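You operate a simulated robot arm through the tools that you are given. There is no shell and no other tool. Be economical: measure what you need, move in short steps, check, and stop when the job is done.

Carry out the task below with a simulated robot arm. There is one attempt and no reset: what you move stays moved.

TASK
Wash gear 27 on rinse, then set it on the teal rack.
Fine: in the parts washer, one run; its drawer is left open.
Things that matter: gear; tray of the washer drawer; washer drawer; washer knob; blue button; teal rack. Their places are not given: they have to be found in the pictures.

It is judged by the outcome, as a careful person would: the job done as asked, and still so three seconds after it is handed in. It fails if anything else is knocked over, pushed out of place, dropped, spilled or broken.

THE ROBOT
A 6-joint arm with a two-finger parallel gripper, fixed in place. Base frame: the origin is at the foot of the arm, x ahead of it, y to its left, z up; the work surface is at about z = 840. Lengths are in mm, angles in degrees, forces in N, time in s.
With the tool pointing down near the work surface it reaches from about 240 to 640 mm from the base axis. Its first joint turns from -66.0 to 66.0 degrees. Payload 2.7 kg.
Tool frame: the origin (TCP) lies between the finger pads and is the grasp point; the fingertips stand 23 mm ahead of it; z points along the fingers, y is the line along which they close. The gripper opens to 94 mm. The fingers are 38 mm wide and 10 mm thick; the gripper's body (54 by 96 mm) begins 39 mm behind the TCP.
Orientation is told as [roll, pitch, yaw] about the base's x, y, z axes, in that order, counted from this pose: with the fingers straight down and closing along the base's y, the tool's x points along the base's -x, its y along +y and its z along -z.

THE INTERFACE
- The arm moves only by the tool play_rows. Its argument "moves" is a list of rows, each an object (a shift or turn left out is 0, a gripper value left out holds the last) with "xyz": the shift along the tool's x, y, z in mm, a list of three; "rot": the turn, a rotation vector about the tool's x, y, z in degrees, a list of three; "grip": the opening in per cent of the stroke, from 0 (shut) to 100 (fully open). In form: [{"xyz": [tx, ty, tz], "rot": [rx, ry, rz], "grip": grip}, ...]. A call has 1 to 8 rows; each row shifts and turns the commanded pose from where the row before left it, along the tool's axes as they then stand. A row lasts 0.2 s, in which the tool goes at most 50 mm and 8.6 degrees; a call with a longer step from one row to the next is refused whole, and so is a gripper value outside its range. A pose out of reach is approached as far as the arm can. The call stops where the force on the tool passes 70 N (or 10 N more than at its start, if that is more) or the arm is blocked; 0.2 s more then pass. The fingers move at their own pace (about 45 mm/s each) and stop on an object; they squeeze with about 32 N. The grip force told is the motor's: it shows also when the fingers shut on nothing. Time passes only in rows, and 0.2 s behind the last, so rows that do not move let the fingers close. It gives the time, the measured TCP pose, the force on the tool (base axes), the opening and the grip force at its end, in the units of the frame above (readings bear some noise).
- Cameras (640 x 400 px; columns grow to the right, rows downward): "scene" is fixed at [87.6, -438.9, 1412.1]; the picture's right is [0.67, -0.74, 0.00], its down [-0.37, -0.33, -0.87] and it looks along [0.64, 0.58, -0.50] (base axes); focal length 294 px, centre (320, 200). "wrist" rides on the gripper at [-39, 0, -44] in the tool frame; the picture's right is [0.00, -1.00, 0.00], its down [0.97, 0.00, -0.24] and it looks along [0.24, 0.00, 0.97] (tool axes); focal length 218 px, centre (320, 200).
- camera(camera): a new picture of that camera. No time passes.
- locate(camera, pixels): for up to 12 pixels [column, row] of the newest picture of that camera ("zoom" is the newest enlarged one), the place [x, y, z] in the base frame of the surface seen there, good to about 3 mm. No time passes.
- inspect(camera, box): a new picture of the part [left, top, right, bottom] of that camera's present view, enlarged. No time passes.
- sign_off(): hands the job in; it is judged then, once.

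Work in short steps. Measure before you move; look again where a grasp or a placing could have gone wrong, and mend it. You have 80 turns and 46 pictures in all, the two below and enlarged ones among them. Open the gripper and draw the arm clear of the work before you hand the job in, unless the task says otherwise; then end with one line.

The tools are called after "Request:" by a JSON object that holds its "name" and its "arguments". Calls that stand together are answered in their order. play_rows: Moves the arm, as the interface text tells. Its arguments: {"type":"object","properties":{"moves":{"type":"array","items":{"type":"object","properties":{"xyz":{"type":"array","items":{"type":"number"}},"rot":{"type":"array","items":{"type":"number"}},"grip":{"type":"number"}}}}},"required":["moves"]} The other tools are called the same way: camera (camera) takes a picture; locate (camera, pixels) gives the place of the surface under pixels of a picture; inspect (camera, box) takes an enlarged picture of a part of a camera's view; sign_off () hands the job in.

At the start:

```text
time_s: 0.0
position: [422.5, -30.0, 1210.4]
ee_rot: [-0.1, -0.1, -0.1]
ft_force: [-0.2, 0.7, 1.0]
gripper_width: 94.2
grip_force: 0.2
```

scene: 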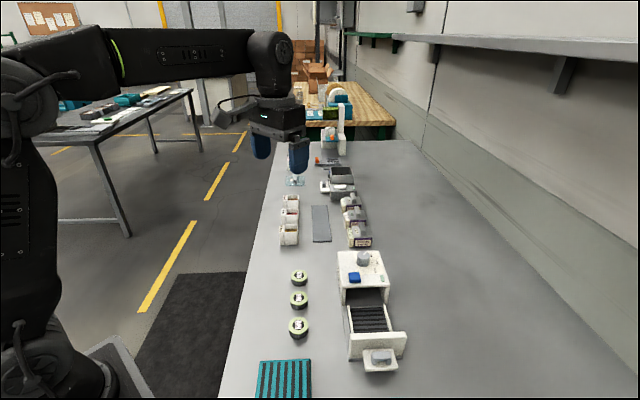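
wrist: 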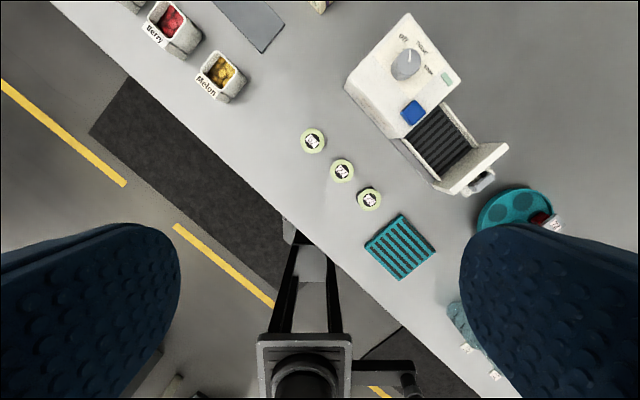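

I start by enlarging the gears and the washer to read the numbers and knob labels.

Request:
{"name": "inspect", "arguments": {"camera": "wrist", "box": [290, 110, 450, 290]}}

Request:
{"name": "inspect", "arguments": {"camera": "wrist", "box": [330, 0, 520, 210]}}

Request:
{"name": "inspect", "arguments": {"camera": "scene", "box": [240, 230, 440, 400]}}

```text
2.22 times, centred on (370, 200) of wrist
```

zoom: 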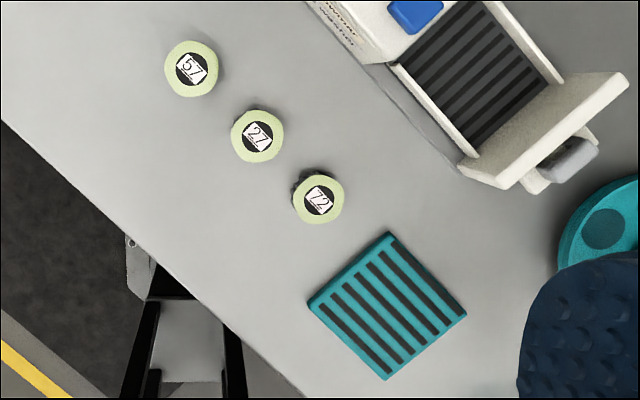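

```text
1.90 times, centred on (425, 105) of wrist
```

zoom: 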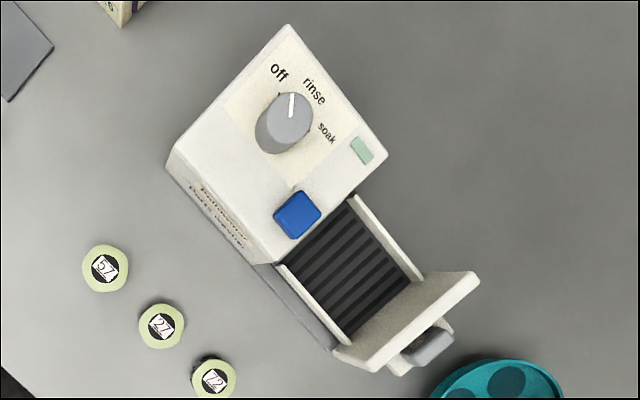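

```text
2.35 times, centred on (340, 315) of scene
```

zoom: 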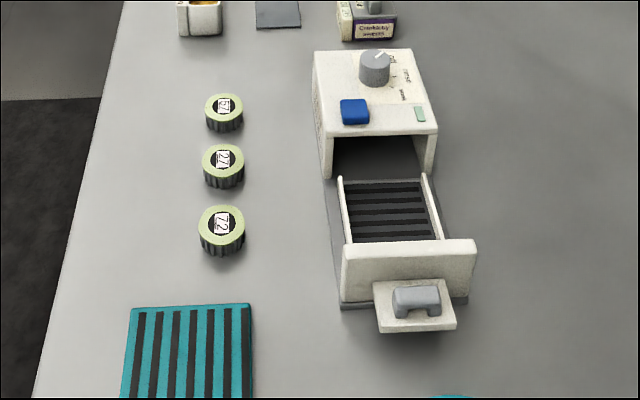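

Gear 27 is the middle one, at wrist (342,171). Next I measure the main points.

Request:
{"name": "locate", "arguments": {"camera": "wrist", "pixels": [[342, 171], [312, 141], [369, 199], [400, 247], [402, 214], [436, 249], [401, 279], [366, 245], [345, 190], [342, 182], [300, 200], [495, 375]]}}

Request:
{"name": "locate", "arguments": {"camera": "scene", "pixels": [[363, 258], [354, 277], [338, 255], [387, 252], [342, 285], [390, 287], [371, 320], [350, 345], [405, 342], [380, 355], [380, 366], [299, 298]]}}

Request:
{"name": "inspect", "arguments": {"camera": "wrist", "box": [380, 20, 444, 84]}}

```text
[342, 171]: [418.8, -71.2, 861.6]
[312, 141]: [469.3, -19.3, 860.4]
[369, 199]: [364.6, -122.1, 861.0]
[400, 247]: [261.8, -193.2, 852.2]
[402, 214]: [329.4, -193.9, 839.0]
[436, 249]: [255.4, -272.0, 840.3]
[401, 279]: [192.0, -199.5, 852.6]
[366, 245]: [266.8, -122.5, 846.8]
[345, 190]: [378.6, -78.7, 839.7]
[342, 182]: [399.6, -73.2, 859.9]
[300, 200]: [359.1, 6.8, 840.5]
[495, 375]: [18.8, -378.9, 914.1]
```

```text
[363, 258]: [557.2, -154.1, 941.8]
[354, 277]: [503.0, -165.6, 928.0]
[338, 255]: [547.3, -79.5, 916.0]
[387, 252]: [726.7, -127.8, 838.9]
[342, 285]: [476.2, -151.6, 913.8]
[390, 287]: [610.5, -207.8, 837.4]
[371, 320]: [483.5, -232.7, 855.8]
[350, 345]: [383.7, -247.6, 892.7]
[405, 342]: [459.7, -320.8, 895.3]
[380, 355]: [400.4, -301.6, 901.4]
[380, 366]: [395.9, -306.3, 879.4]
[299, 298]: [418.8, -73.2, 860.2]
```

```text
6.25 times, centred on (412, 52) of wrist
```

zoom: 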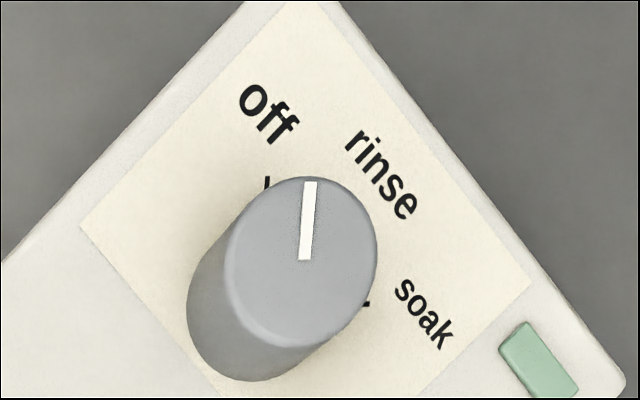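

The pointer appears to be at "off", with rinse about 45° clockwise from above. Now I measure the washer in detail.

Request:
{"name": "inspect", "arguments": {"camera": "scene", "box": [325, 240, 421, 380]}}

Request:
{"name": "locate", "arguments": {"camera": "wrist", "pixels": [[407, 14], [347, 92], [458, 83], [404, 136], [413, 112], [432, 122], [410, 143], [440, 145], [438, 188], [506, 146], [481, 182], [404, 56]]}}

```text
2.86 times, centred on (373, 310) of scene
```

zoom: 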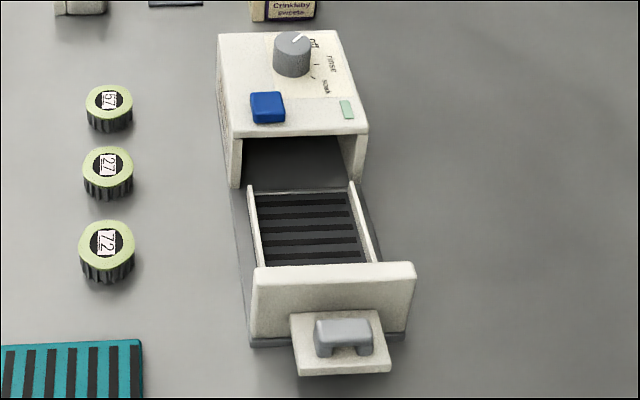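

```text
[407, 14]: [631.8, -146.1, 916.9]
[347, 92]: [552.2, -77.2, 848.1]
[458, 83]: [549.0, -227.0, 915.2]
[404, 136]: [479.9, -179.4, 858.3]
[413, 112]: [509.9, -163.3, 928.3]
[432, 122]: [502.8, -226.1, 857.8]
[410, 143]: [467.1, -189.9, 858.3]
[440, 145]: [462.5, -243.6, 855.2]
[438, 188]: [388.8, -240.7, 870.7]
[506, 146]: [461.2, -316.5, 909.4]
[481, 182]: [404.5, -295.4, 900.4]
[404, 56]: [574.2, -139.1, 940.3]
```

Washer faces outward along about (-0.71,-0.71). I move above gear 27, turning the tool -45° in yaw so the fingers close along the gear row and drawer axis.

Request:
{"name": "play_rows", "arguments": {"moves": [{"xyz": [3.7, -42, 0], "grip": 64}, {"xyz": [0, 0, 42], "rot": [0, 0, 7.5]}, {"xyz": [0, 0, 42], "rot": [0, 0, 7.5]}, {"xyz": [0, 0, 42], "rot": [0, 0, 7.5]}, {"xyz": [0, 0, 42], "rot": [0, 0, 7.5]}, {"xyz": [0, 0, 42], "rot": [0, 0, 7.5]}, {"xyz": [0, 0, 42], "rot": [0, 0, 7.5]}, {}]}}

Request:
{"name": "camera", "arguments": {"camera": "wrist"}}

```text
time_s: 1.8
position: [419.9, -70.6, 957.3]
ee_rot: [0.0, 0.0, -45.1]
ft_force: [-0.5, -0.1, 0.2]
gripper_width: 60.0
grip_force: 0.1
```

```text
38 pictures are left
```

wrist: 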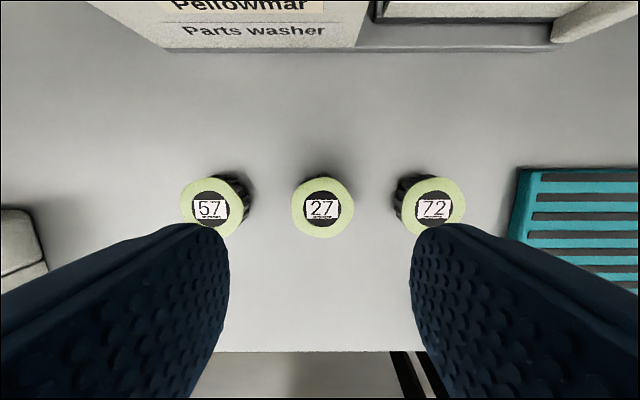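

Gear 27 is centred at (322,208). I measure its edges and the rack.

Request:
{"name": "locate", "arguments": {"camera": "wrist", "pixels": [[322, 208], [295, 208], [350, 208], [322, 181], [322, 235], [415, 208], [230, 208], [519, 171], [512, 236], [560, 200], [600, 195], [322, 290]]}}

```text
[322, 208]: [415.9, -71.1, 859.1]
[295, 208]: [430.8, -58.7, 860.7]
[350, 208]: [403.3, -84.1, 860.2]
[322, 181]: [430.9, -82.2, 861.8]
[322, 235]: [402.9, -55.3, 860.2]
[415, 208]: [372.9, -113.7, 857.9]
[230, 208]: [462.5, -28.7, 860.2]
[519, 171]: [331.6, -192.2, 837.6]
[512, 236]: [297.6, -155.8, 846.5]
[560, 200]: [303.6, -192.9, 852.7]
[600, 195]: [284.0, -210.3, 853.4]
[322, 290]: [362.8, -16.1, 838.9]
```

Centre is about (417,-70.5), radius about 21. I descend to z≈866.

Request:
{"name": "play_rows", "arguments": {"moves": [{"xyz": [2, -2, 30]}, {"xyz": [0, 0, 30]}, {"xyz": [0, 0, 20]}, {"xyz": [0, 0, 11]}, {}]}}

```text
time_s: 3.0
position: [417.3, -72.8, 868.9]
ee_rot: [0.0, -0.1, -45.0]
ft_force: [-0.1, 0.5, -0.1]
gripper_width: 60.2
grip_force: 0.1
```

Request:
{"name": "play_rows", "arguments": {"moves": [{"xyz": [1, 1, 3], "grip": 64}, {"grip": 30}, {"grip": 30}, {"grip": 30}, {"grip": 30}]}}

```text
time_s: 4.2
position: [416.6, -70.6, 865.7]
ee_rot: [0.0, -0.1, -45.0]
ft_force: [-0.5, 0.7, 2.5]
gripper_width: 40.8
grip_force: 32.1
```

The gear is held, 40.8 mm wide. I lift it and look.

Request:
{"name": "play_rows", "arguments": {"moves": [{"xyz": [0, 0, -30]}, {"xyz": [0, 0, -45]}, {"xyz": [0, 0, -45]}, {}]}}

Request:
{"name": "camera", "arguments": {"camera": "wrist"}}

```text
time_s: 5.2
position: [417.5, -73.2, 986.6]
ee_rot: [0.0, -0.1, -45.0]
ft_force: [1.4, 0.5, -1.9]
gripper_width: 40.7
grip_force: 31.9
```

```text
37 pictures are left
```

wrist: 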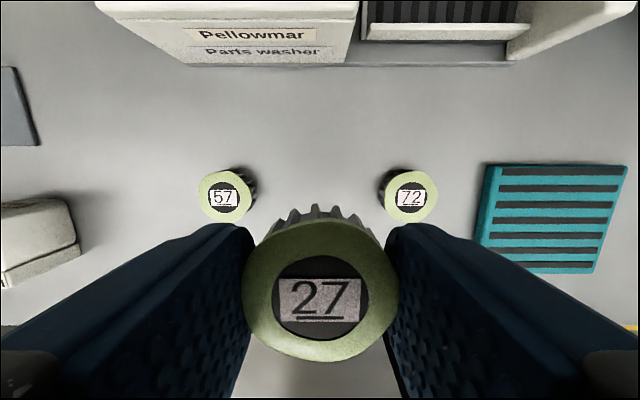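

Gear 27 is firmly held. I move over the tray at roughly (473,-230).

Request:
{"name": "play_rows", "arguments": {"moves": [{"xyz": [-37.6, -17.9, 0]}, {"xyz": [-37.6, -17.9, 0]}, {"xyz": [-37.6, -17.9, 0]}, {"xyz": [-37.6, -17.9, 0]}, {}, {}]}}

Request:
{"name": "camera", "arguments": {"camera": "wrist"}}

Request:
{"name": "inspect", "arguments": {"camera": "scene", "box": [305, 210, 431, 380]}}

```text
time_s: 6.6
position: [474.0, -227.2, 987.3]
ee_rot: [0.0, -0.2, -45.0]
ft_force: [0.3, 0.0, -1.0]
gripper_width: 40.8
grip_force: 31.9
```

```text
36 pictures are left
```

wrist: 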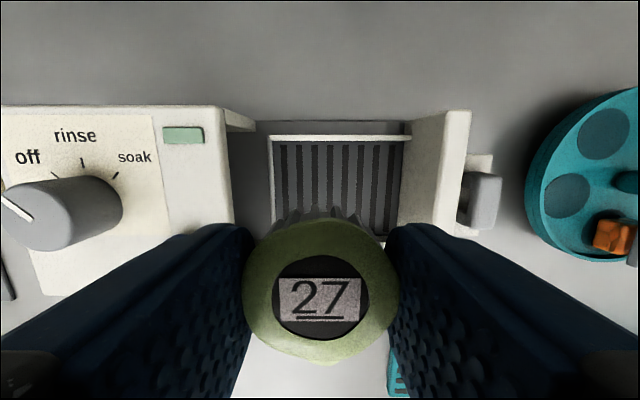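

```text
2.35 times, centred on (368, 295) of scene
```

zoom: 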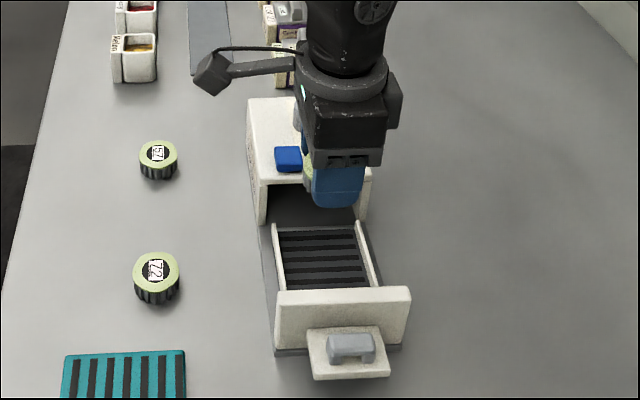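

The rinse tick sits between off and soak, and the pointer is at off. I measure the tray limits.

Request:
{"name": "locate", "arguments": {"camera": "wrist", "pixels": [[278, 150], [397, 150], [275, 200], [395, 225], [340, 137], [412, 130], [446, 113], [470, 113], [440, 200], [483, 190], [475, 160], [340, 160]]}}

Request:
{"name": "locate", "arguments": {"camera": "zoom", "pixels": [[279, 233], [284, 287], [354, 232], [368, 284], [272, 224], [276, 293], [409, 291], [340, 290], [280, 190], [352, 338], [352, 362], [320, 260]]}}

```text
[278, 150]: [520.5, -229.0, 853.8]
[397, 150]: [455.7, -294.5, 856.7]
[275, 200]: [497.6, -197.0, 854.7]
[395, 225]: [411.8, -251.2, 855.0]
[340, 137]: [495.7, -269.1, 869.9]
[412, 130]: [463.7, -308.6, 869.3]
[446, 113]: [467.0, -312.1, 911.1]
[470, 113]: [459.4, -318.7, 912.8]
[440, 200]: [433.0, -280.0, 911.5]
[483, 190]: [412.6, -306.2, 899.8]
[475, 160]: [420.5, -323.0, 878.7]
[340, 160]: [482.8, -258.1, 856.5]
```

```text
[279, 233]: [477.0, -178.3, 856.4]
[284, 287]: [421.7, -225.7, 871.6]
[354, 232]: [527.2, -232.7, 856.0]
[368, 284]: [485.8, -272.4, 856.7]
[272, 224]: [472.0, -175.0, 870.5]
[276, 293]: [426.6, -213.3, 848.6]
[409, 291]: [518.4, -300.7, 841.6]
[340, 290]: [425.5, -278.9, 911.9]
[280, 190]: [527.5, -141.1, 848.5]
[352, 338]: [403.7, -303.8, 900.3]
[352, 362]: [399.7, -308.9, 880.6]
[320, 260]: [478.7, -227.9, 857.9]
```

Tray centre is about (466,-238), floor z≈856. I lower the gear to TCP z≈884 and check force.

Request:
{"name": "play_rows", "arguments": {"moves": [{"xyz": [-2, -13.3, 20]}, {"xyz": [0, 0, 30]}, {"xyz": [0, 0, 25]}, {"xyz": [0, 0, 20]}, {"xyz": [0, 0, 5]}, {}, {}]}}

```text
time_s: 8.2
position: [464.3, -238.4, 886.2]
ee_rot: [-0.1, -0.2, -45.1]
ft_force: [0.1, 0.0, -0.6]
gripper_width: 40.7
grip_force: 32.0
```

Request:
{"name": "play_rows", "arguments": {"moves": [{"xyz": [0, 0, 2]}, {"xyz": [0, 0, 1.5]}, {}]}}

```text
time_s: 9.0
position: [464.1, -239.7, 882.7]
ee_rot: [0.0, -0.1, -45.0]
ft_force: [-0.3, -0.3, -0.1]
gripper_width: 40.9
grip_force: 31.7
```

Request:
{"name": "play_rows", "arguments": {"moves": [{"xyz": [0, 0, 1]}, {"grip": 50}, {"grip": 60}, {"grip": 60}, {"xyz": [0, 0, -20]}, {"xyz": [0, 0, -40]}, {"xyz": [0, 0, -40]}, {}]}}

Request:
{"name": "camera", "arguments": {"camera": "wrist"}}

```text
time_s: 10.8
position: [462.7, -237.2, 981.2]
ee_rot: [0.0, -0.2, -45.0]
ft_force: [-0.7, -1.4, 0.1]
gripper_width: 56.3
grip_force: 0.0
```

```text
34 pictures are left
```

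wrist: 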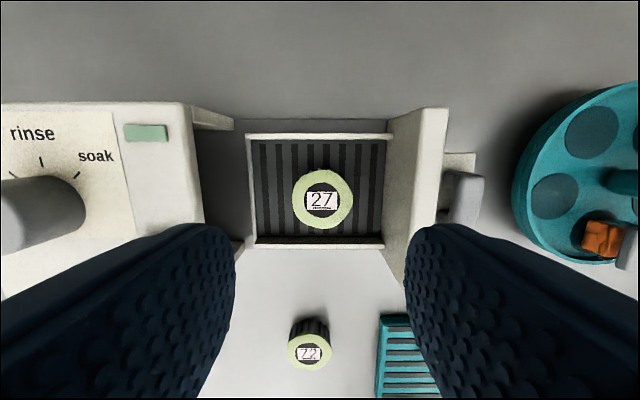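

Gear 27 sits in the tray. Next I go above the knob and view it.

Request:
{"name": "play_rows", "arguments": {"moves": [{"xyz": [0, 0, -45], "grip": 60}, {"xyz": [-3, 45, 0]}, {"xyz": [-3, 45, 0]}, {"xyz": [-3, 46, 0]}, {}, {}]}}

Request:
{"name": "camera", "arguments": {"camera": "wrist"}}

```text
time_s: 12.2
position: [566.9, -152.3, 1027.5]
ee_rot: [0.0, -0.2, -45.0]
ft_force: [-0.2, 0.4, 0.0]
gripper_width: 56.8
grip_force: 0.0
```

```text
33 pictures are left
```

wrist: 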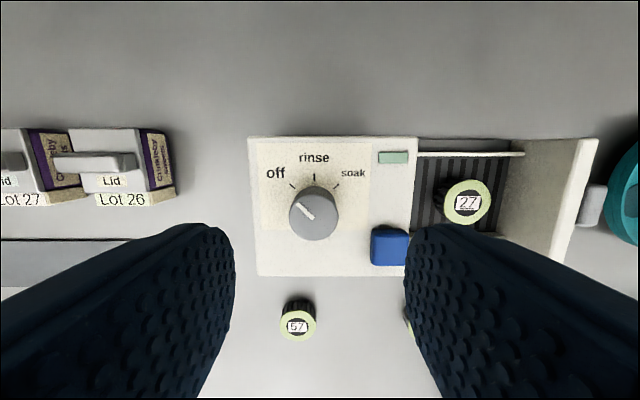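

Request:
{"name": "inspect", "arguments": {"camera": "wrist", "box": [250, 140, 410, 270]}}

Request:
{"name": "locate", "arguments": {"camera": "wrist", "pixels": [[314, 215], [294, 216], [334, 216], [314, 200], [314, 235], [389, 245], [375, 250], [405, 250], [314, 175], [335, 187], [293, 186], [257, 275]]}}

```text
3.08 times, centred on (330, 205) of wrist
```

zoom: 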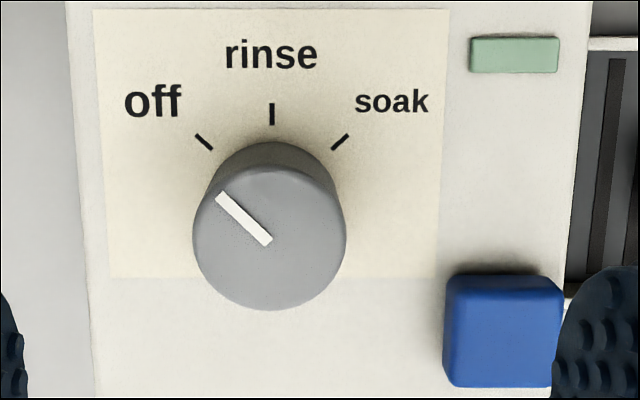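

```text
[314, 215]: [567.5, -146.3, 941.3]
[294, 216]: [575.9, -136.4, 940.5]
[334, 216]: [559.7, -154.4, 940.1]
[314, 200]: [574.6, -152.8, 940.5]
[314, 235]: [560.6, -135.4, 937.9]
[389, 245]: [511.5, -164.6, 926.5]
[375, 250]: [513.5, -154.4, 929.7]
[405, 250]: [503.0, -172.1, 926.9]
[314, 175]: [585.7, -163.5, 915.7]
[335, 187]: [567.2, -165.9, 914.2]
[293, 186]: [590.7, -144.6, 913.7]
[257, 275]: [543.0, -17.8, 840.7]
```

Knob top centre is about (567,-145,941), dia about 31, pointer at off, and rinse is 45° clockwise. I descend with a 48 mm opening.

Request:
{"name": "play_rows", "arguments": {"moves": [{"xyz": [5, 5, 20], "grip": 51}, {"xyz": [0, 0, 30]}, {"xyz": [0, 0, 20]}, {"xyz": [0, 0, 9]}, {}, {}]}}

Request:
{"name": "camera", "arguments": {"camera": "wrist"}}

```text
time_s: 13.6
position: [568.3, -142.9, 947.2]
ee_rot: [-0.1, -0.1, -45.0]
ft_force: [0.2, -0.4, 1.0]
gripper_width: 48.1
grip_force: 0.1
```

```text
31 pictures are left
```

wrist: 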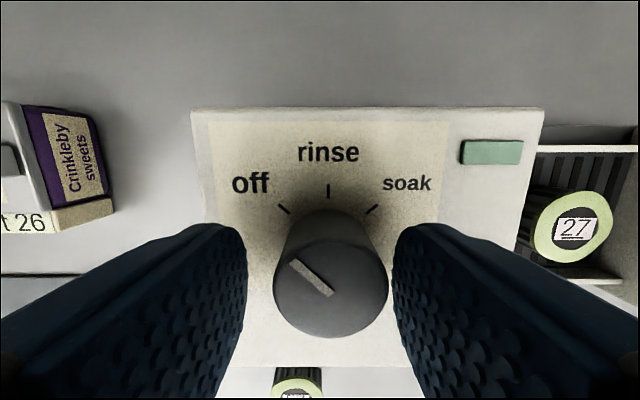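

The knob sits slightly right of centre (col 330), so I shift about 2 mm and close.

Request:
{"name": "play_rows", "arguments": {"moves": [{"xyz": [-2, -2.2, 0]}, {"grip": 40}, {"grip": 30}, {"grip": 25}, {"grip": 25}, {"grip": 25}]}}

```text
time_s: 15.0
position: [568.1, -146.5, 946.2]
ee_rot: [-0.1, -0.1, -44.9]
ft_force: [3.2, 1.3, 0.2]
gripper_width: 31.6
grip_force: 44.8
```

Held at 31.6 mm. I turn 45° clockwise as seen from above (+z of the tool).

Request:
{"name": "play_rows", "arguments": {"moves": [{"rot": [0, 0, 7.5]}, {"rot": [0, 0, 7.5]}, {"rot": [0, 0, 7.5]}, {"rot": [0, 0, 7.5]}, {"rot": [0, 0, 7.5]}, {"rot": [0, 0, 7.5]}, {}]}}

Request:
{"name": "camera", "arguments": {"camera": "wrist"}}

```text
time_s: 16.6
position: [566.2, -146.3, 947.2]
ee_rot: [0.3, -0.2, -90.2]
ft_force: [7.9, -9.8, 4.6]
gripper_width: 31.9
grip_force: 44.9
```

```text
30 pictures are left
```

wrist: 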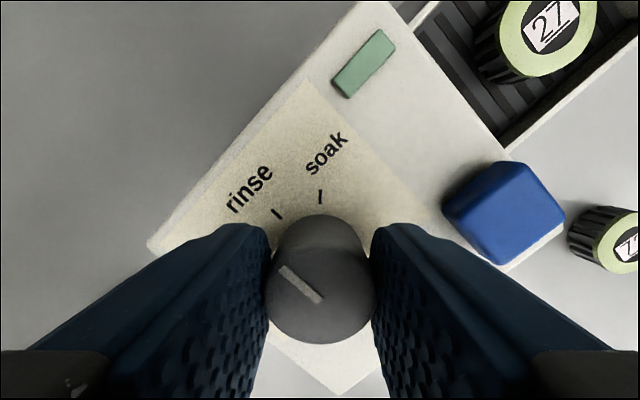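

The pointer now heads up-left, toward rinse. I release, rise and check.

Request:
{"name": "play_rows", "arguments": {"moves": [{"grip": 45}, {"grip": 51}, {"xyz": [0, 0, -20]}, {"xyz": [0, 0, -30], "rot": [0, 0, -7.5]}, {"xyz": [0, 0, -30], "rot": [0, 0, -7.5]}, {"rot": [0, 0, -7.5]}, {"rot": [0, 0, -7.5]}, {"rot": [0, 0, -7.5]}]}}

Request:
{"name": "inspect", "arguments": {"camera": "wrist", "box": [220, 100, 460, 290]}}

```text
time_s: 18.4
position: [567.5, -143.9, 1026.8]
ee_rot: [0.0, -0.1, -52.2]
ft_force: [0.3, 0.4, 0.2]
gripper_width: 47.9
grip_force: 0.0
```

```text
2.11 times, centred on (340, 195) of wrist
```

zoom: 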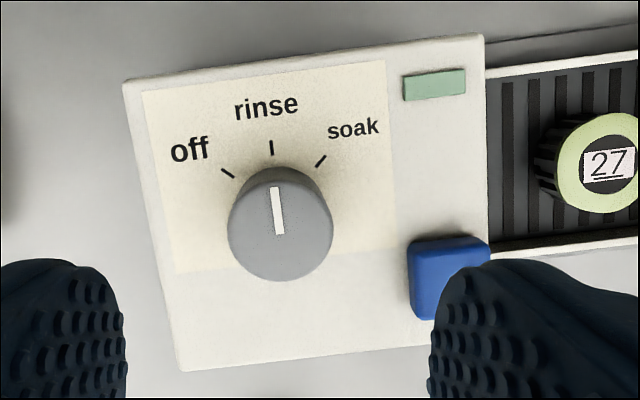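

The knob is on rinse. I move to above the drawer handle at about (404,-304).

Request:
{"name": "play_rows", "arguments": {"moves": [{"rot": [0, 0, -7.2]}, {"xyz": [0.5, -46, 0]}, {"xyz": [0.5, -46, 0]}, {"xyz": [0.5, -46, 0]}, {"xyz": [0.5, -46, 0]}, {"xyz": [0.5, -46, 0]}, {}, {}]}}

Request:
{"name": "camera", "arguments": {"camera": "wrist"}}

```text
time_s: 20.2
position: [399.5, -303.8, 1028.5]
ee_rot: [0.0, -0.1, -45.3]
ft_force: [0.4, -0.2, -0.5]
gripper_width: 47.9
grip_force: 0.1
```

```text
28 pictures are left
```

wrist: 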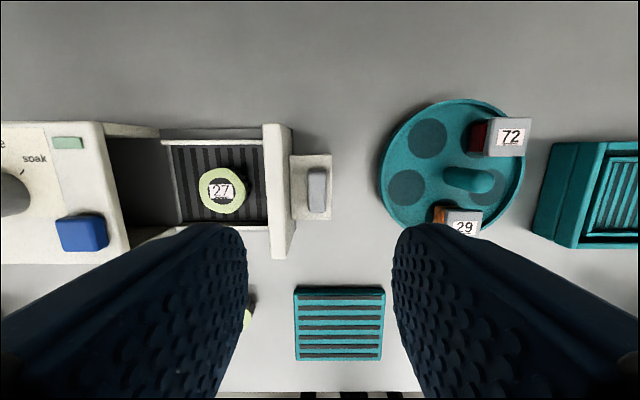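

Request:
{"name": "inspect", "arguments": {"camera": "wrist", "box": [255, 110, 355, 270]}}

Request:
{"name": "locate", "arguments": {"camera": "wrist", "pixels": [[312, 190], [323, 190], [317, 170], [317, 208], [300, 190], [328, 190], [289, 190], [275, 190], [300, 160], [294, 290], [384, 290], [383, 360]]}}

```text
2.50 times, centred on (305, 190) of wrist
```

zoom: 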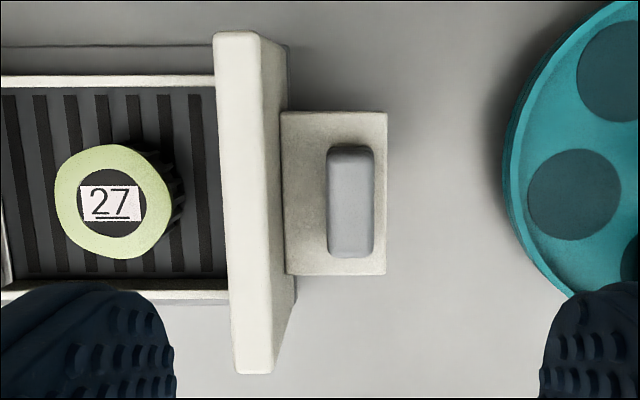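

```text
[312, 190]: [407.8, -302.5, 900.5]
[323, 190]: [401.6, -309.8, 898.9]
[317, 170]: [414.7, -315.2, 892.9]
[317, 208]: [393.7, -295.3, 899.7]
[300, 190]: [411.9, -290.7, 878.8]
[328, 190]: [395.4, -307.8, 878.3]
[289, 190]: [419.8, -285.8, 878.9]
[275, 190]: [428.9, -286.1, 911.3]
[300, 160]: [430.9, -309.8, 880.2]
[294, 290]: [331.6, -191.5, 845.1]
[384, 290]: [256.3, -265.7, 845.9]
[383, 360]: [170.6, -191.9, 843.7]
```

Handle centre is about (404.5,-305.5), top z 900, with a gap of about 20 mm to the panel. I come lower with a 27 mm opening and check alignment.

Request:
{"name": "play_rows", "arguments": {"moves": [{"xyz": [-4.7, 2.3, 30], "grip": 29}, {"xyz": [0, 0, 40]}, {"xyz": [0, 0, 23]}, {}, {}]}}

Request:
{"name": "camera", "arguments": {"camera": "wrist"}}

```text
time_s: 21.4
position: [404.2, -305.8, 934.5]
ee_rot: [0.0, 0.0, -45.2]
ft_force: [-0.2, 0.3, 0.2]
gripper_width: 27.3
grip_force: 0.0
```

```text
26 pictures are left
```

wrist: 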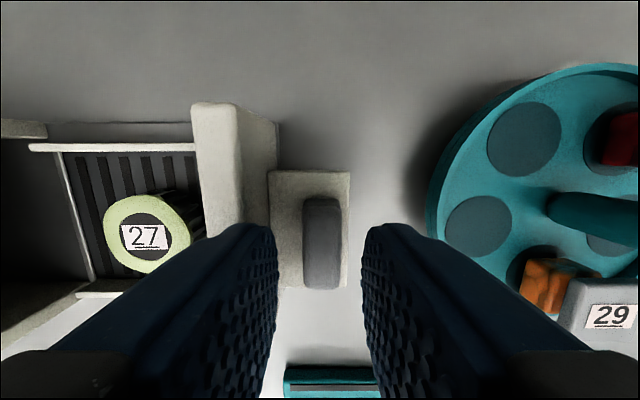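

Aligned. The inner gap is tight, so I narrow to about 20 mm and shift out 1 mm, then descend until the tips are at z≈889.

Request:
{"name": "play_rows", "arguments": {"moves": [{"xyz": [0, -1, 0], "grip": 21.5}, {"xyz": [0, 0, 6]}, {"xyz": [0, 0, 6]}, {"xyz": [0, 0, 6]}, {"xyz": [0, 0, 4]}, {}]}}

Request:
{"name": "camera", "arguments": {"camera": "wrist"}}

```text
time_s: 22.8
position: [405.5, -307.3, 911.7]
ee_rot: [0.0, -0.1, -45.3]
ft_force: [0.6, -0.1, 0.1]
gripper_width: 20.1
grip_force: 0.0
```

```text
25 pictures are left
```

wrist: 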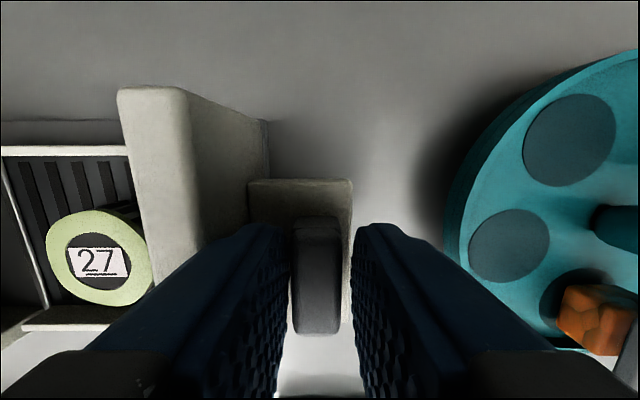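

The handle is between the fingers with no contact force. I descend 3 mm more and close.

Request:
{"name": "play_rows", "arguments": {"moves": [{"xyz": [0, 0, 3]}, {"grip": 10}, {"grip": 5}, {"grip": 5}, {}]}}

```text
time_s: 24.0
position: [404.8, -307.1, 910.0]
ee_rot: [0.1, -0.3, -45.2]
ft_force: [5.7, 7.7, 3.4]
gripper_width: 15.2
grip_force: 45.5
```

The handle is gripped (15 mm). I push the drawer in along tool +y, gently.

Request:
{"name": "play_rows", "arguments": {"moves": [{"xyz": [0, 4, 0]}, {"xyz": [0, 9, 0]}, {"xyz": [0, 12, 0]}, {"xyz": [0, 12, 0]}, {"xyz": [0, 12, 0]}, {"xyz": [0, 12, 0]}, {"xyz": [0, 9, 0]}, {}]}}

```text
time_s: 25.8
position: [455.0, -256.6, 909.3]
ee_rot: [0.0, 0.0, -45.2]
ft_force: [-10.9, 11.3, 13.0]
gripper_width: 15.4
grip_force: 45.1
```

Request:
{"name": "play_rows", "arguments": {"moves": [{"xyz": [1, 8, -0.5]}, {"xyz": [0.5, 10, 0]}, {"xyz": [0.5, 10, 0]}, {}]}}

Request:
{"name": "camera", "arguments": {"camera": "scene"}}

Request:
{"name": "camera", "arguments": {"camera": "wrist"}}

```text
time_s: 26.8
position: [474.3, -239.0, 909.4]
ee_rot: [0.1, -0.3, -45.2]
ft_force: [-3.0, 3.5, 20.1]
gripper_width: 15.5
grip_force: 44.4
```

```text
24 pictures are left
```

scene: 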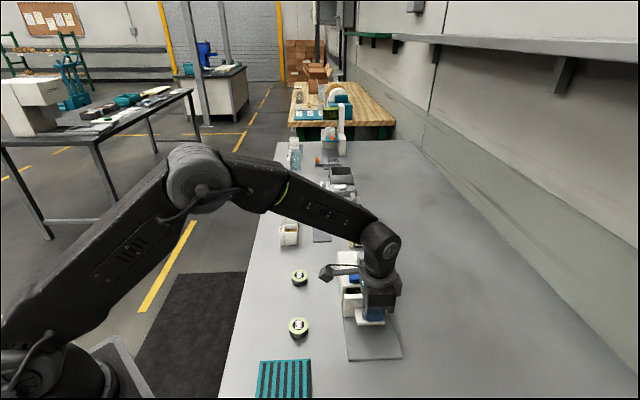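

```text
23 pictures are left
```

wrist: 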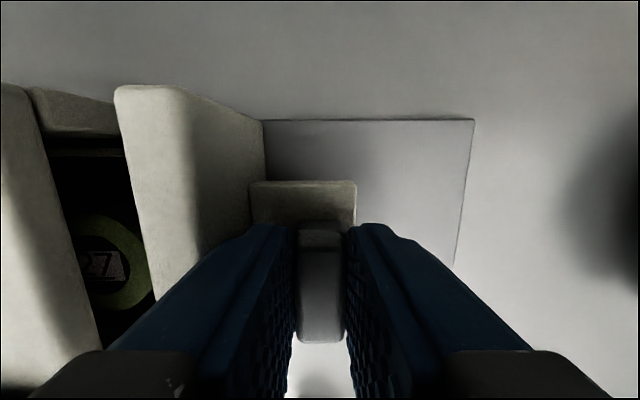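

About 16–20 mm remain. I keep pushing, easing upward 1 mm to relieve vertical force.

Request:
{"name": "play_rows", "arguments": {"moves": [{"xyz": [0, 6, -1]}, {"xyz": [0, 5, -0.5]}, {"xyz": [0, 4, 0]}, {}]}}

```text
time_s: 27.8
position: [483.7, -227.6, 909.4]
ee_rot: [-0.1, -0.1, -45.3]
ft_force: [4.0, -3.2, -3.5]
gripper_width: 15.4
grip_force: 45.2
```

Request:
{"name": "play_rows", "arguments": {"moves": [{"xyz": [0, 3, 0]}, {"xyz": [0, 3, 0]}, {}]}}

Request:
{"name": "camera", "arguments": {"camera": "wrist"}}

```text
time_s: 28.6
position: [487.9, -224.5, 909.7]
ee_rot: [-0.2, 0.1, -45.4]
ft_force: [-6.3, -19.5, -15.2]
gripper_width: 15.5
grip_force: 44.7
```

```text
22 pictures are left
```

wrist: 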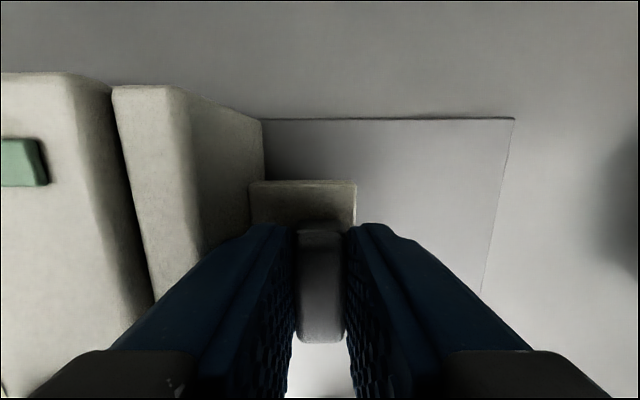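

Almost flush, with some resistance. I push a little more to seat it.

Request:
{"name": "play_rows", "arguments": {"moves": [{"xyz": [0, 2, 0.5]}, {"xyz": [0, 2, 0.5]}, {}]}}

```text
time_s: 29.4
position: [487.3, -224.1, 909.4]
ee_rot: [-0.3, 0.1, -45.4]
ft_force: [-31.0, -27.0, -2.2]
gripper_width: 15.3
grip_force: 45.7
```

It is firmly stopped, so the drawer is closed. I relax, release, rise straight up and look.

Request:
{"name": "play_rows", "arguments": {"moves": [{"xyz": [0, -4, -0.5]}, {"grip": 21}, {"grip": 21}, {"xyz": [0, 0, -15]}, {"xyz": [0, 0, -40]}, {"xyz": [0, 0, -45]}, {}]}}

Request:
{"name": "camera", "arguments": {"camera": "wrist"}}

```text
time_s: 31.0
position: [487.0, -220.3, 1011.2]
ee_rot: [0.0, 0.0, -45.3]
ft_force: [0.7, 0.7, -0.8]
gripper_width: 19.8
grip_force: 0.0
```

```text
21 pictures are left
```

wrist: 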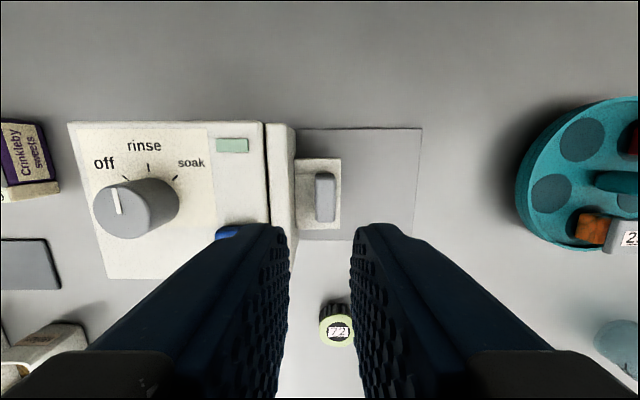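

The drawer is closed and the knob is still on rinse. I close the fingers and go over the blue button at about (509,-163).

Request:
{"name": "play_rows", "arguments": {"moves": [{"xyz": [12.3, 28, 0], "grip": 0}, {"xyz": [12.4, 28, 0]}, {"xyz": [0, 0, 20]}, {}, {}]}}

Request:
{"name": "camera", "arguments": {"camera": "wrist"}}

```text
time_s: 32.2
position: [510.5, -163.9, 991.7]
ee_rot: [0.0, -0.1, -45.3]
ft_force: [-0.1, 1.8, 0.0]
gripper_width: 0.0
grip_force: 32.5
```

```text
20 pictures are left
```

wrist: 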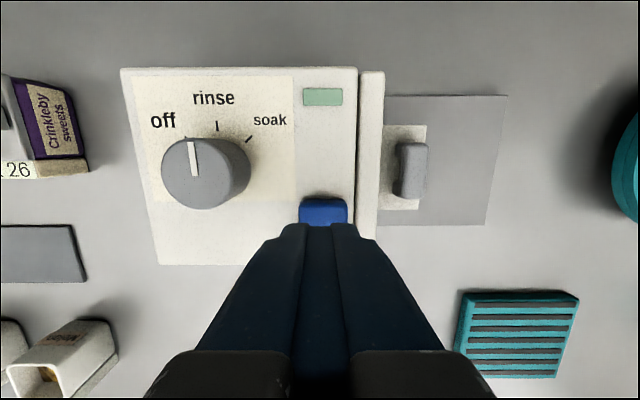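

Aligned (button centre col 323). I descend onto it in small steps.

Request:
{"name": "play_rows", "arguments": {"moves": [{"xyz": [0, -1, 20]}, {"xyz": [0, 0, 15]}, {"xyz": [0, 0, 4]}, {"xyz": [0, 0, 2]}, {}]}}

```text
time_s: 33.4
position: [509.7, -166.9, 949.4]
ee_rot: [0.1, -0.1, -45.3]
ft_force: [0.2, 0.0, 1.8]
gripper_width: 0.0
grip_force: 32.5
```

Request:
{"name": "play_rows", "arguments": {"moves": [{"xyz": [0, 0, 1.5]}, {"xyz": [0, 0, 1.5]}, {"xyz": [0, 0, 1.5]}, {}]}}

Request:
{"name": "inspect", "arguments": {"camera": "wrist", "box": [100, 0, 520, 260]}}

```text
time_s: 34.4
position: [510.9, -167.1, 944.1]
ee_rot: [0.0, -0.2, -45.2]
ft_force: [-1.0, 2.2, 4.5]
gripper_width: 0.1
grip_force: 32.1
```

```text
1.52 times, centred on (310, 130) of wrist
```

zoom: 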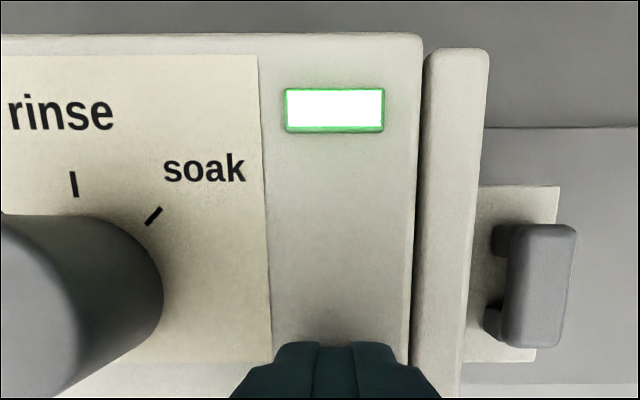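

The lamp is lit, so the run has started. I rise off the button and wait.

Request:
{"name": "play_rows", "arguments": {"moves": [{"xyz": [0, 0, -15]}, {"xyz": [0, 0, -40]}, {}, {}, {}, {}, {}, {}]}}

Request:
{"name": "camera", "arguments": {"camera": "wrist"}}

```text
time_s: 36.2
position: [510.3, -166.8, 1002.8]
ee_rot: [0.0, -0.1, -45.3]
ft_force: [-0.6, 0.1, 0.3]
gripper_width: 0.1
grip_force: 31.9
```

```text
18 pictures are left
```

wrist: 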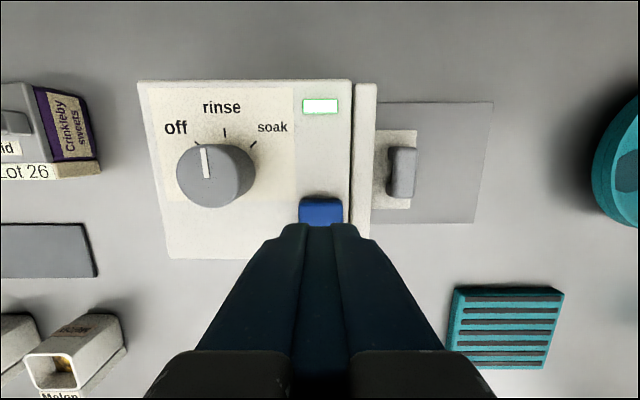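

The lamp is still on. While waiting I return to above the handle.

Request:
{"name": "play_rows", "arguments": {"moves": [{"xyz": [-12.1, -28.4, 0], "grip": 21.5}, {"xyz": [-12.1, -28.4, 0]}, {}, {}, {}, {}, {}, {}]}}

Request:
{"name": "play_rows", "arguments": {"moves": [{}, {}, {}, {}, {}, {}, {}, {}]}}

Request:
{"name": "camera", "arguments": {"camera": "wrist"}}

```text
time_s: 38.0
position: [487.5, -223.2, 1000.6]
ee_rot: [0.0, 0.0, -45.3]
ft_force: [-0.8, 0.3, 0.2]
gripper_width: 20.4
grip_force: 0.0
```

```text
time_s: 39.8
position: [486.9, -223.0, 1000.1]
ee_rot: [0.1, -0.1, -45.3]
ft_force: [0.5, -0.8, 0.1]
gripper_width: 20.1
grip_force: 0.0
```

```text
17 pictures are left
```

wrist: 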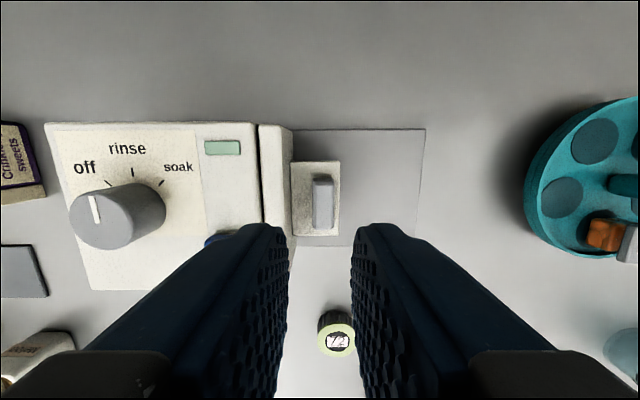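

The lamp is out, so the run is done. I descend onto the handle (centre col 322).

Request:
{"name": "play_rows", "arguments": {"moves": [{"xyz": [0, 0, 35]}, {"xyz": [0, 0, 30]}, {"xyz": [0, 0, 12]}, {"xyz": [0, 0, 6]}, {"xyz": [0, 0, 6]}, {}]}}

Request:
{"name": "camera", "arguments": {"camera": "wrist"}}

```text
time_s: 41.0
position: [492.5, -224.5, 924.2]
ee_rot: [0.2, -0.6, -45.2]
ft_force: [-1.8, -0.7, 6.3]
gripper_width: 20.7
grip_force: 0.5
stopped in row 5: the force on the tool passed its limit (the readings are from after the stop); the commanded pose is now the measured one
```

```text
16 pictures are left
```

wrist: 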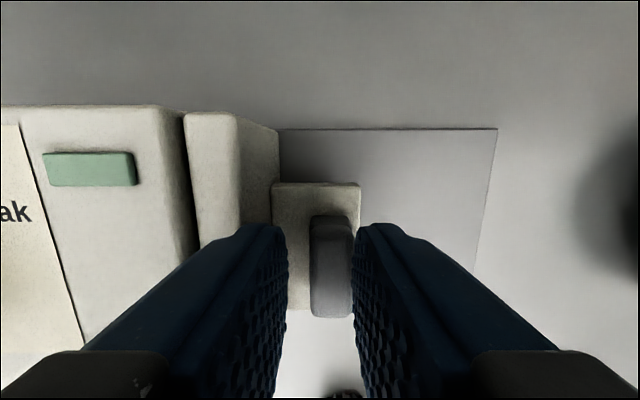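

The outer finger touched the handle top; the tool is about 3.4 mm too far inward. I lift, shift back and retry.

Request:
{"name": "play_rows", "arguments": {"moves": [{"xyz": [0, 0, -8]}, {"xyz": [3, -3.5, 0], "grip": 21.5}, {}, {}]}}

Request:
{"name": "camera", "arguments": {"camera": "wrist"}}

```text
time_s: 42.0
position: [486.4, -223.5, 929.9]
ee_rot: [0.3, -0.6, -45.1]
ft_force: [-0.3, 0.0, 1.5]
gripper_width: 19.9
grip_force: 0.3
```

```text
15 pictures are left
```

wrist: 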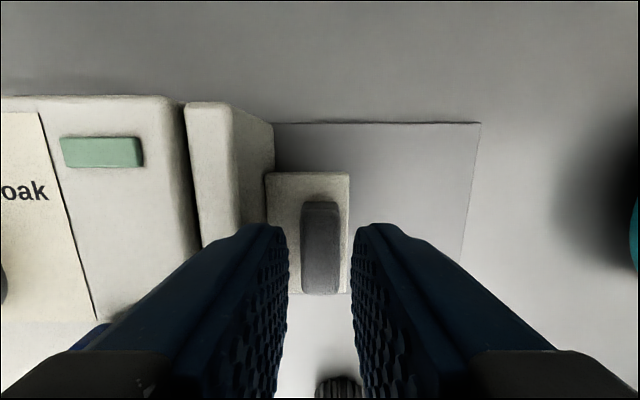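

Centred (col 321). I descend 20 mm and close.

Request:
{"name": "play_rows", "arguments": {"moves": [{"xyz": [0, 0, 7]}, {"xyz": [0, 0, 7]}, {"xyz": [0, 0, 6]}, {}, {"grip": 10}, {"grip": 5}, {"grip": 5}, {}]}}

```text
time_s: 43.8
position: [487.0, -223.4, 910.9]
ee_rot: [0.2, -0.6, -45.2]
ft_force: [-1.1, -2.9, -1.2]
gripper_width: 15.1
grip_force: 45.2
```

The handle is gripped. I pull the drawer open.

Request:
{"name": "play_rows", "arguments": {"moves": [{"xyz": [0, -4, 0]}, {"xyz": [0, -9, 0]}, {"xyz": [0, -12, 0]}, {"xyz": [0, -12, 0]}, {"xyz": [0, -12, 0]}, {"xyz": [0, -12, 0]}, {"xyz": [0, -9, 0]}, {}]}}

```text
time_s: 45.6
position: [437.2, -273.7, 911.3]
ee_rot: [0.2, -0.6, -45.1]
ft_force: [12.3, -11.7, -20.1]
gripper_width: 15.6
grip_force: 45.3
```

Request:
{"name": "play_rows", "arguments": {"moves": [{"xyz": [-1, -8, 1]}, {"xyz": [-0.5, -12, 0.5]}, {"xyz": [0, -12, 0]}, {"xyz": [0, -8, 0]}, {"xyz": [0, -5, 0]}, {}]}}

```text
time_s: 47.0
position: [406.2, -305.0, 910.5]
ee_rot: [0.2, -0.5, -45.2]
ft_force: [-16.1, 13.4, 26.7]
gripper_width: 15.5
grip_force: 44.7
```

Nearly the original open position. I relax the side force, pull the last 2 mm, release and rise.

Request:
{"name": "play_rows", "arguments": {"moves": [{"xyz": [1, -2, -1]}, {"xyz": [0, -1, 0]}, {}, {"grip": 21}, {"grip": 21}, {"xyz": [0, 0, -15]}, {"xyz": [0, 0, -40]}, {"xyz": [0, 0, -40]}]}}

Request:
{"name": "camera", "arguments": {"camera": "wrist"}}

```text
time_s: 48.8
position: [403.3, -310.2, 1006.7]
ee_rot: [0.2, -0.5, -45.0]
ft_force: [-0.6, -0.6, -0.5]
gripper_width: 19.5
grip_force: 0.0
```

```text
14 pictures are left
```

wrist: 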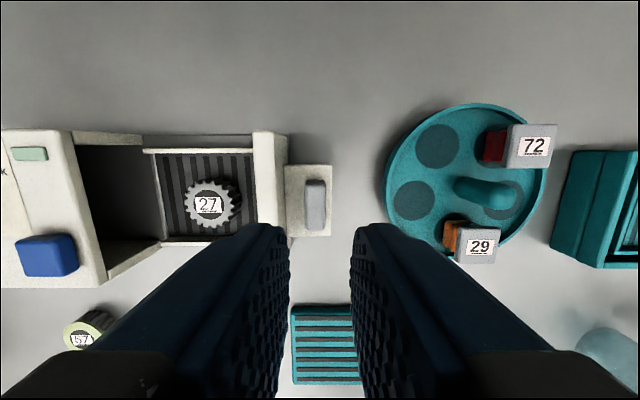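

The drawer is open and gear 27 is visibly washed. I locate it.

Request:
{"name": "locate", "arguments": {"camera": "wrist", "pixels": [[208, 205], [188, 205], [228, 205], [208, 185], [208, 225], [292, 306], [354, 308], [293, 384], [320, 345]]}}

```text
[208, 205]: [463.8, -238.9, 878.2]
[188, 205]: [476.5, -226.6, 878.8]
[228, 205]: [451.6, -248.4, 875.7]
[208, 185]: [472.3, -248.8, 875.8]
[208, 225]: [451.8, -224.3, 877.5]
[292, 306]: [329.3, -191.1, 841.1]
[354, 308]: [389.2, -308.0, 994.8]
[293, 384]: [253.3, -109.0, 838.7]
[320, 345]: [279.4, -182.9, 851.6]
```

Gear centre is about (463.5,-238). I move over it, open to 56 mm, and start descending.

Request:
{"name": "play_rows", "arguments": {"moves": [{"xyz": [4.6, 46.5, 0], "grip": 61}, {"xyz": [4.6, 46.5, 0]}, {}, {"xyz": [0, 0, 40]}, {"xyz": [0, 0, 30]}, {}]}}

Request:
{"name": "camera", "arguments": {"camera": "wrist"}}

```text
time_s: 50.2
position: [463.9, -237.1, 936.3]
ee_rot: [0.2, -0.6, -45.2]
ft_force: [0.1, 0.8, 0.6]
gripper_width: 57.4
grip_force: 0.0
```

```text
13 pictures are left
```

wrist: 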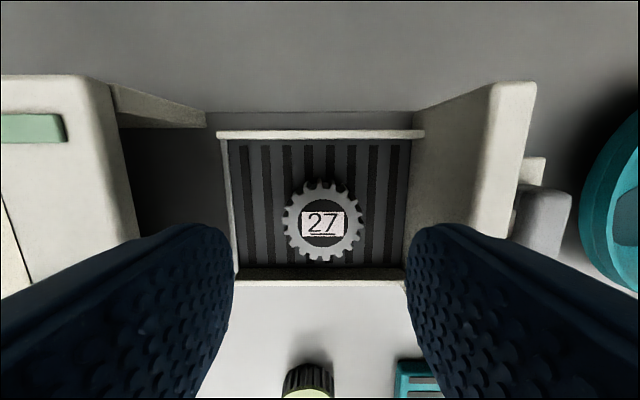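

Centred (col 323). I descend to z≈883 and close.

Request:
{"name": "play_rows", "arguments": {"moves": [{"xyz": [0, -1, 25]}, {"xyz": [0, 0, 20]}, {"xyz": [0, 0, 8]}, {}, {"grip": 40}, {"grip": 30}, {"grip": 30}, {"grip": 30}]}}

```text
time_s: 52.0
position: [461.9, -237.4, 881.6]
ee_rot: [0.2, -0.6, -45.2]
ft_force: [0.2, -0.4, 0.7]
gripper_width: 40.8
grip_force: 31.9
```

The gear is held (40.8 mm). I lift it and go over the rack centre at about (261,-196).

Request:
{"name": "play_rows", "arguments": {"moves": [{"xyz": [0, 0, -25]}, {"xyz": [0, 0, -40]}, {"xyz": [0, 0, -40]}, {"xyz": [43, -28, 0]}, {"xyz": [43, -28, 0]}, {"xyz": [43, -28, 0]}, {}, {}]}}

Request:
{"name": "camera", "arguments": {"camera": "wrist"}}

```text
refused: row 4 steps farther than a row can; nothing moved
```

```text
12 pictures are left
```

wrist: 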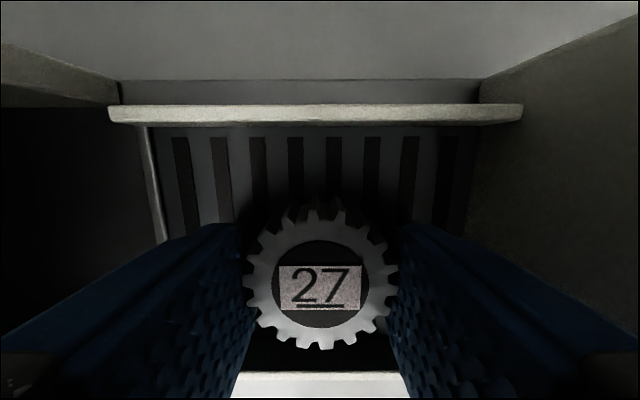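

That step was too long and nothing moved, so I use shorter rows.

Request:
{"name": "play_rows", "arguments": {"moves": [{"xyz": [0, 0, -25]}, {"xyz": [0, 0, -40]}, {"xyz": [0, 0, -40]}, {"xyz": [34, -22, 0]}, {"xyz": [34, -22, 0]}, {"xyz": [34, -22, 0]}, {"xyz": [34, -22, 0]}, {}]}}

Request:
{"name": "camera", "arguments": {"camera": "wrist"}}

```text
time_s: 53.8
position: [301.6, -204.0, 985.2]
ee_rot: [0.2, -0.6, -45.3]
ft_force: [-0.2, -0.2, -1.9]
gripper_width: 40.8
grip_force: 32.0
```

```text
11 pictures are left
```

wrist: 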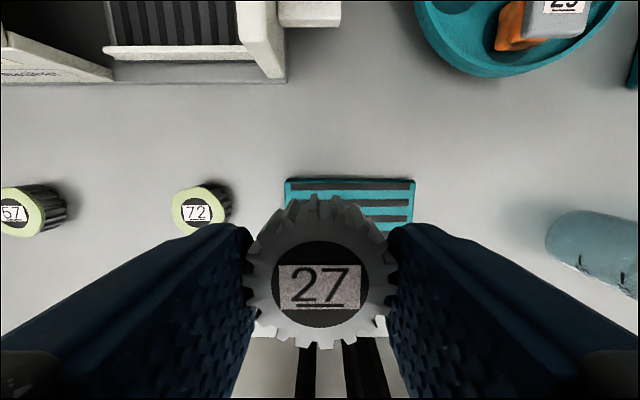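

Request:
{"name": "locate", "arguments": {"camera": "wrist", "pixels": [[288, 182], [413, 182], [286, 204], [412, 225], [350, 178]]}}

Request:
{"name": "inspect", "arguments": {"camera": "scene", "box": [220, 320, 348, 400]}}

```text
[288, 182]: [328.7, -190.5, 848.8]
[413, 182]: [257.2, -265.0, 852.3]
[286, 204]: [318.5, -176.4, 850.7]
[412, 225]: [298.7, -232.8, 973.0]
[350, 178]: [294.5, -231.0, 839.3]
```

```text
5.00 times, centred on (284, 360) of scene
```

zoom: 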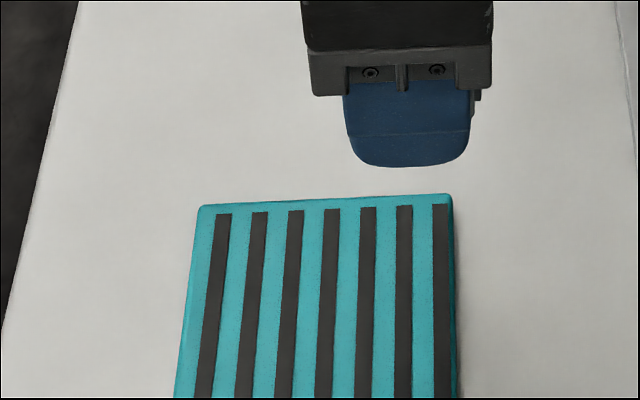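

Rack centre is about (259.5,-194.5), top z≈852. I move there and lower.

Request:
{"name": "play_rows", "arguments": {"moves": [{"xyz": [36.4, -23, 0]}, {}, {"xyz": [0, 0, 40]}, {"xyz": [0, 0, 35]}, {"xyz": [0, 0, 20]}, {"xyz": [0, 0, 6]}, {}]}}

```text
time_s: 55.4
position: [262.4, -193.4, 882.1]
ee_rot: [0.2, -0.7, -45.1]
ft_force: [1.3, -0.2, -0.7]
gripper_width: 40.9
grip_force: 31.9
```

Request:
{"name": "play_rows", "arguments": {"moves": [{"xyz": [0, 0, 2]}, {"xyz": [0, 0, 1.5]}, {}]}}

Request:
{"name": "inspect", "arguments": {"camera": "scene", "box": [220, 300, 380, 400]}}

```text
time_s: 56.2
position: [261.3, -193.6, 879.4]
ee_rot: [0.3, -0.5, -45.2]
ft_force: [-0.5, -0.1, -1.1]
gripper_width: 40.9
grip_force: 31.6
```

```text
4.00 times, centred on (300, 350) of scene
```

zoom: 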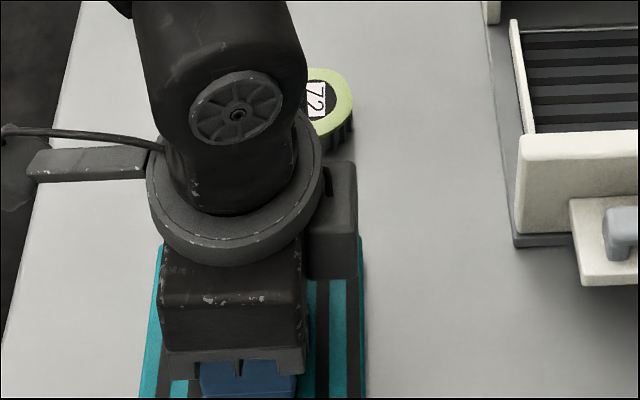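

I lower in 1 mm steps to contact.

Request:
{"name": "play_rows", "arguments": {"moves": [{"xyz": [0, 0, 1]}, {"xyz": [0, 0, 1]}, {}]}}

```text
time_s: 57.0
position: [261.9, -192.5, 879.4]
ee_rot: [0.2, -0.6, -45.2]
ft_force: [-8.8, 0.7, 24.3]
gripper_width: 40.9
grip_force: 32.2
```

Contact (24 N). I ease up 1 mm, release and rise.

Request:
{"name": "play_rows", "arguments": {"moves": [{"xyz": [0, 0, -1.5]}, {"grip": 50}, {"grip": 62}, {"grip": 62}, {"xyz": [0, 0, -20]}, {"xyz": [0, 0, -40]}, {"xyz": [0, 0, -45]}, {}]}}

Request:
{"name": "camera", "arguments": {"camera": "wrist"}}

```text
time_s: 58.8
position: [258.9, -190.6, 983.1]
ee_rot: [0.2, -0.5, -45.1]
ft_force: [0.1, 0.5, -0.1]
gripper_width: 58.2
grip_force: 0.1
```

```text
8 pictures are left
```

wrist: 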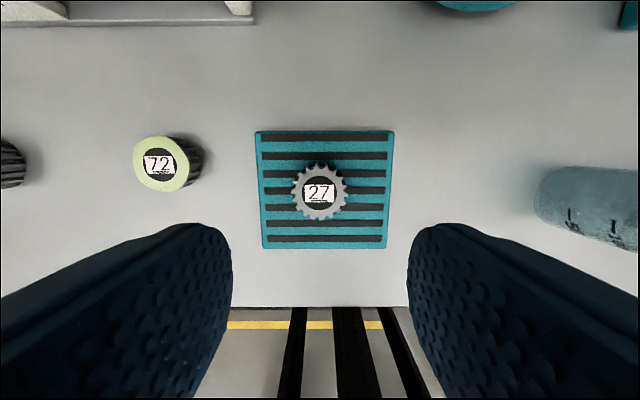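

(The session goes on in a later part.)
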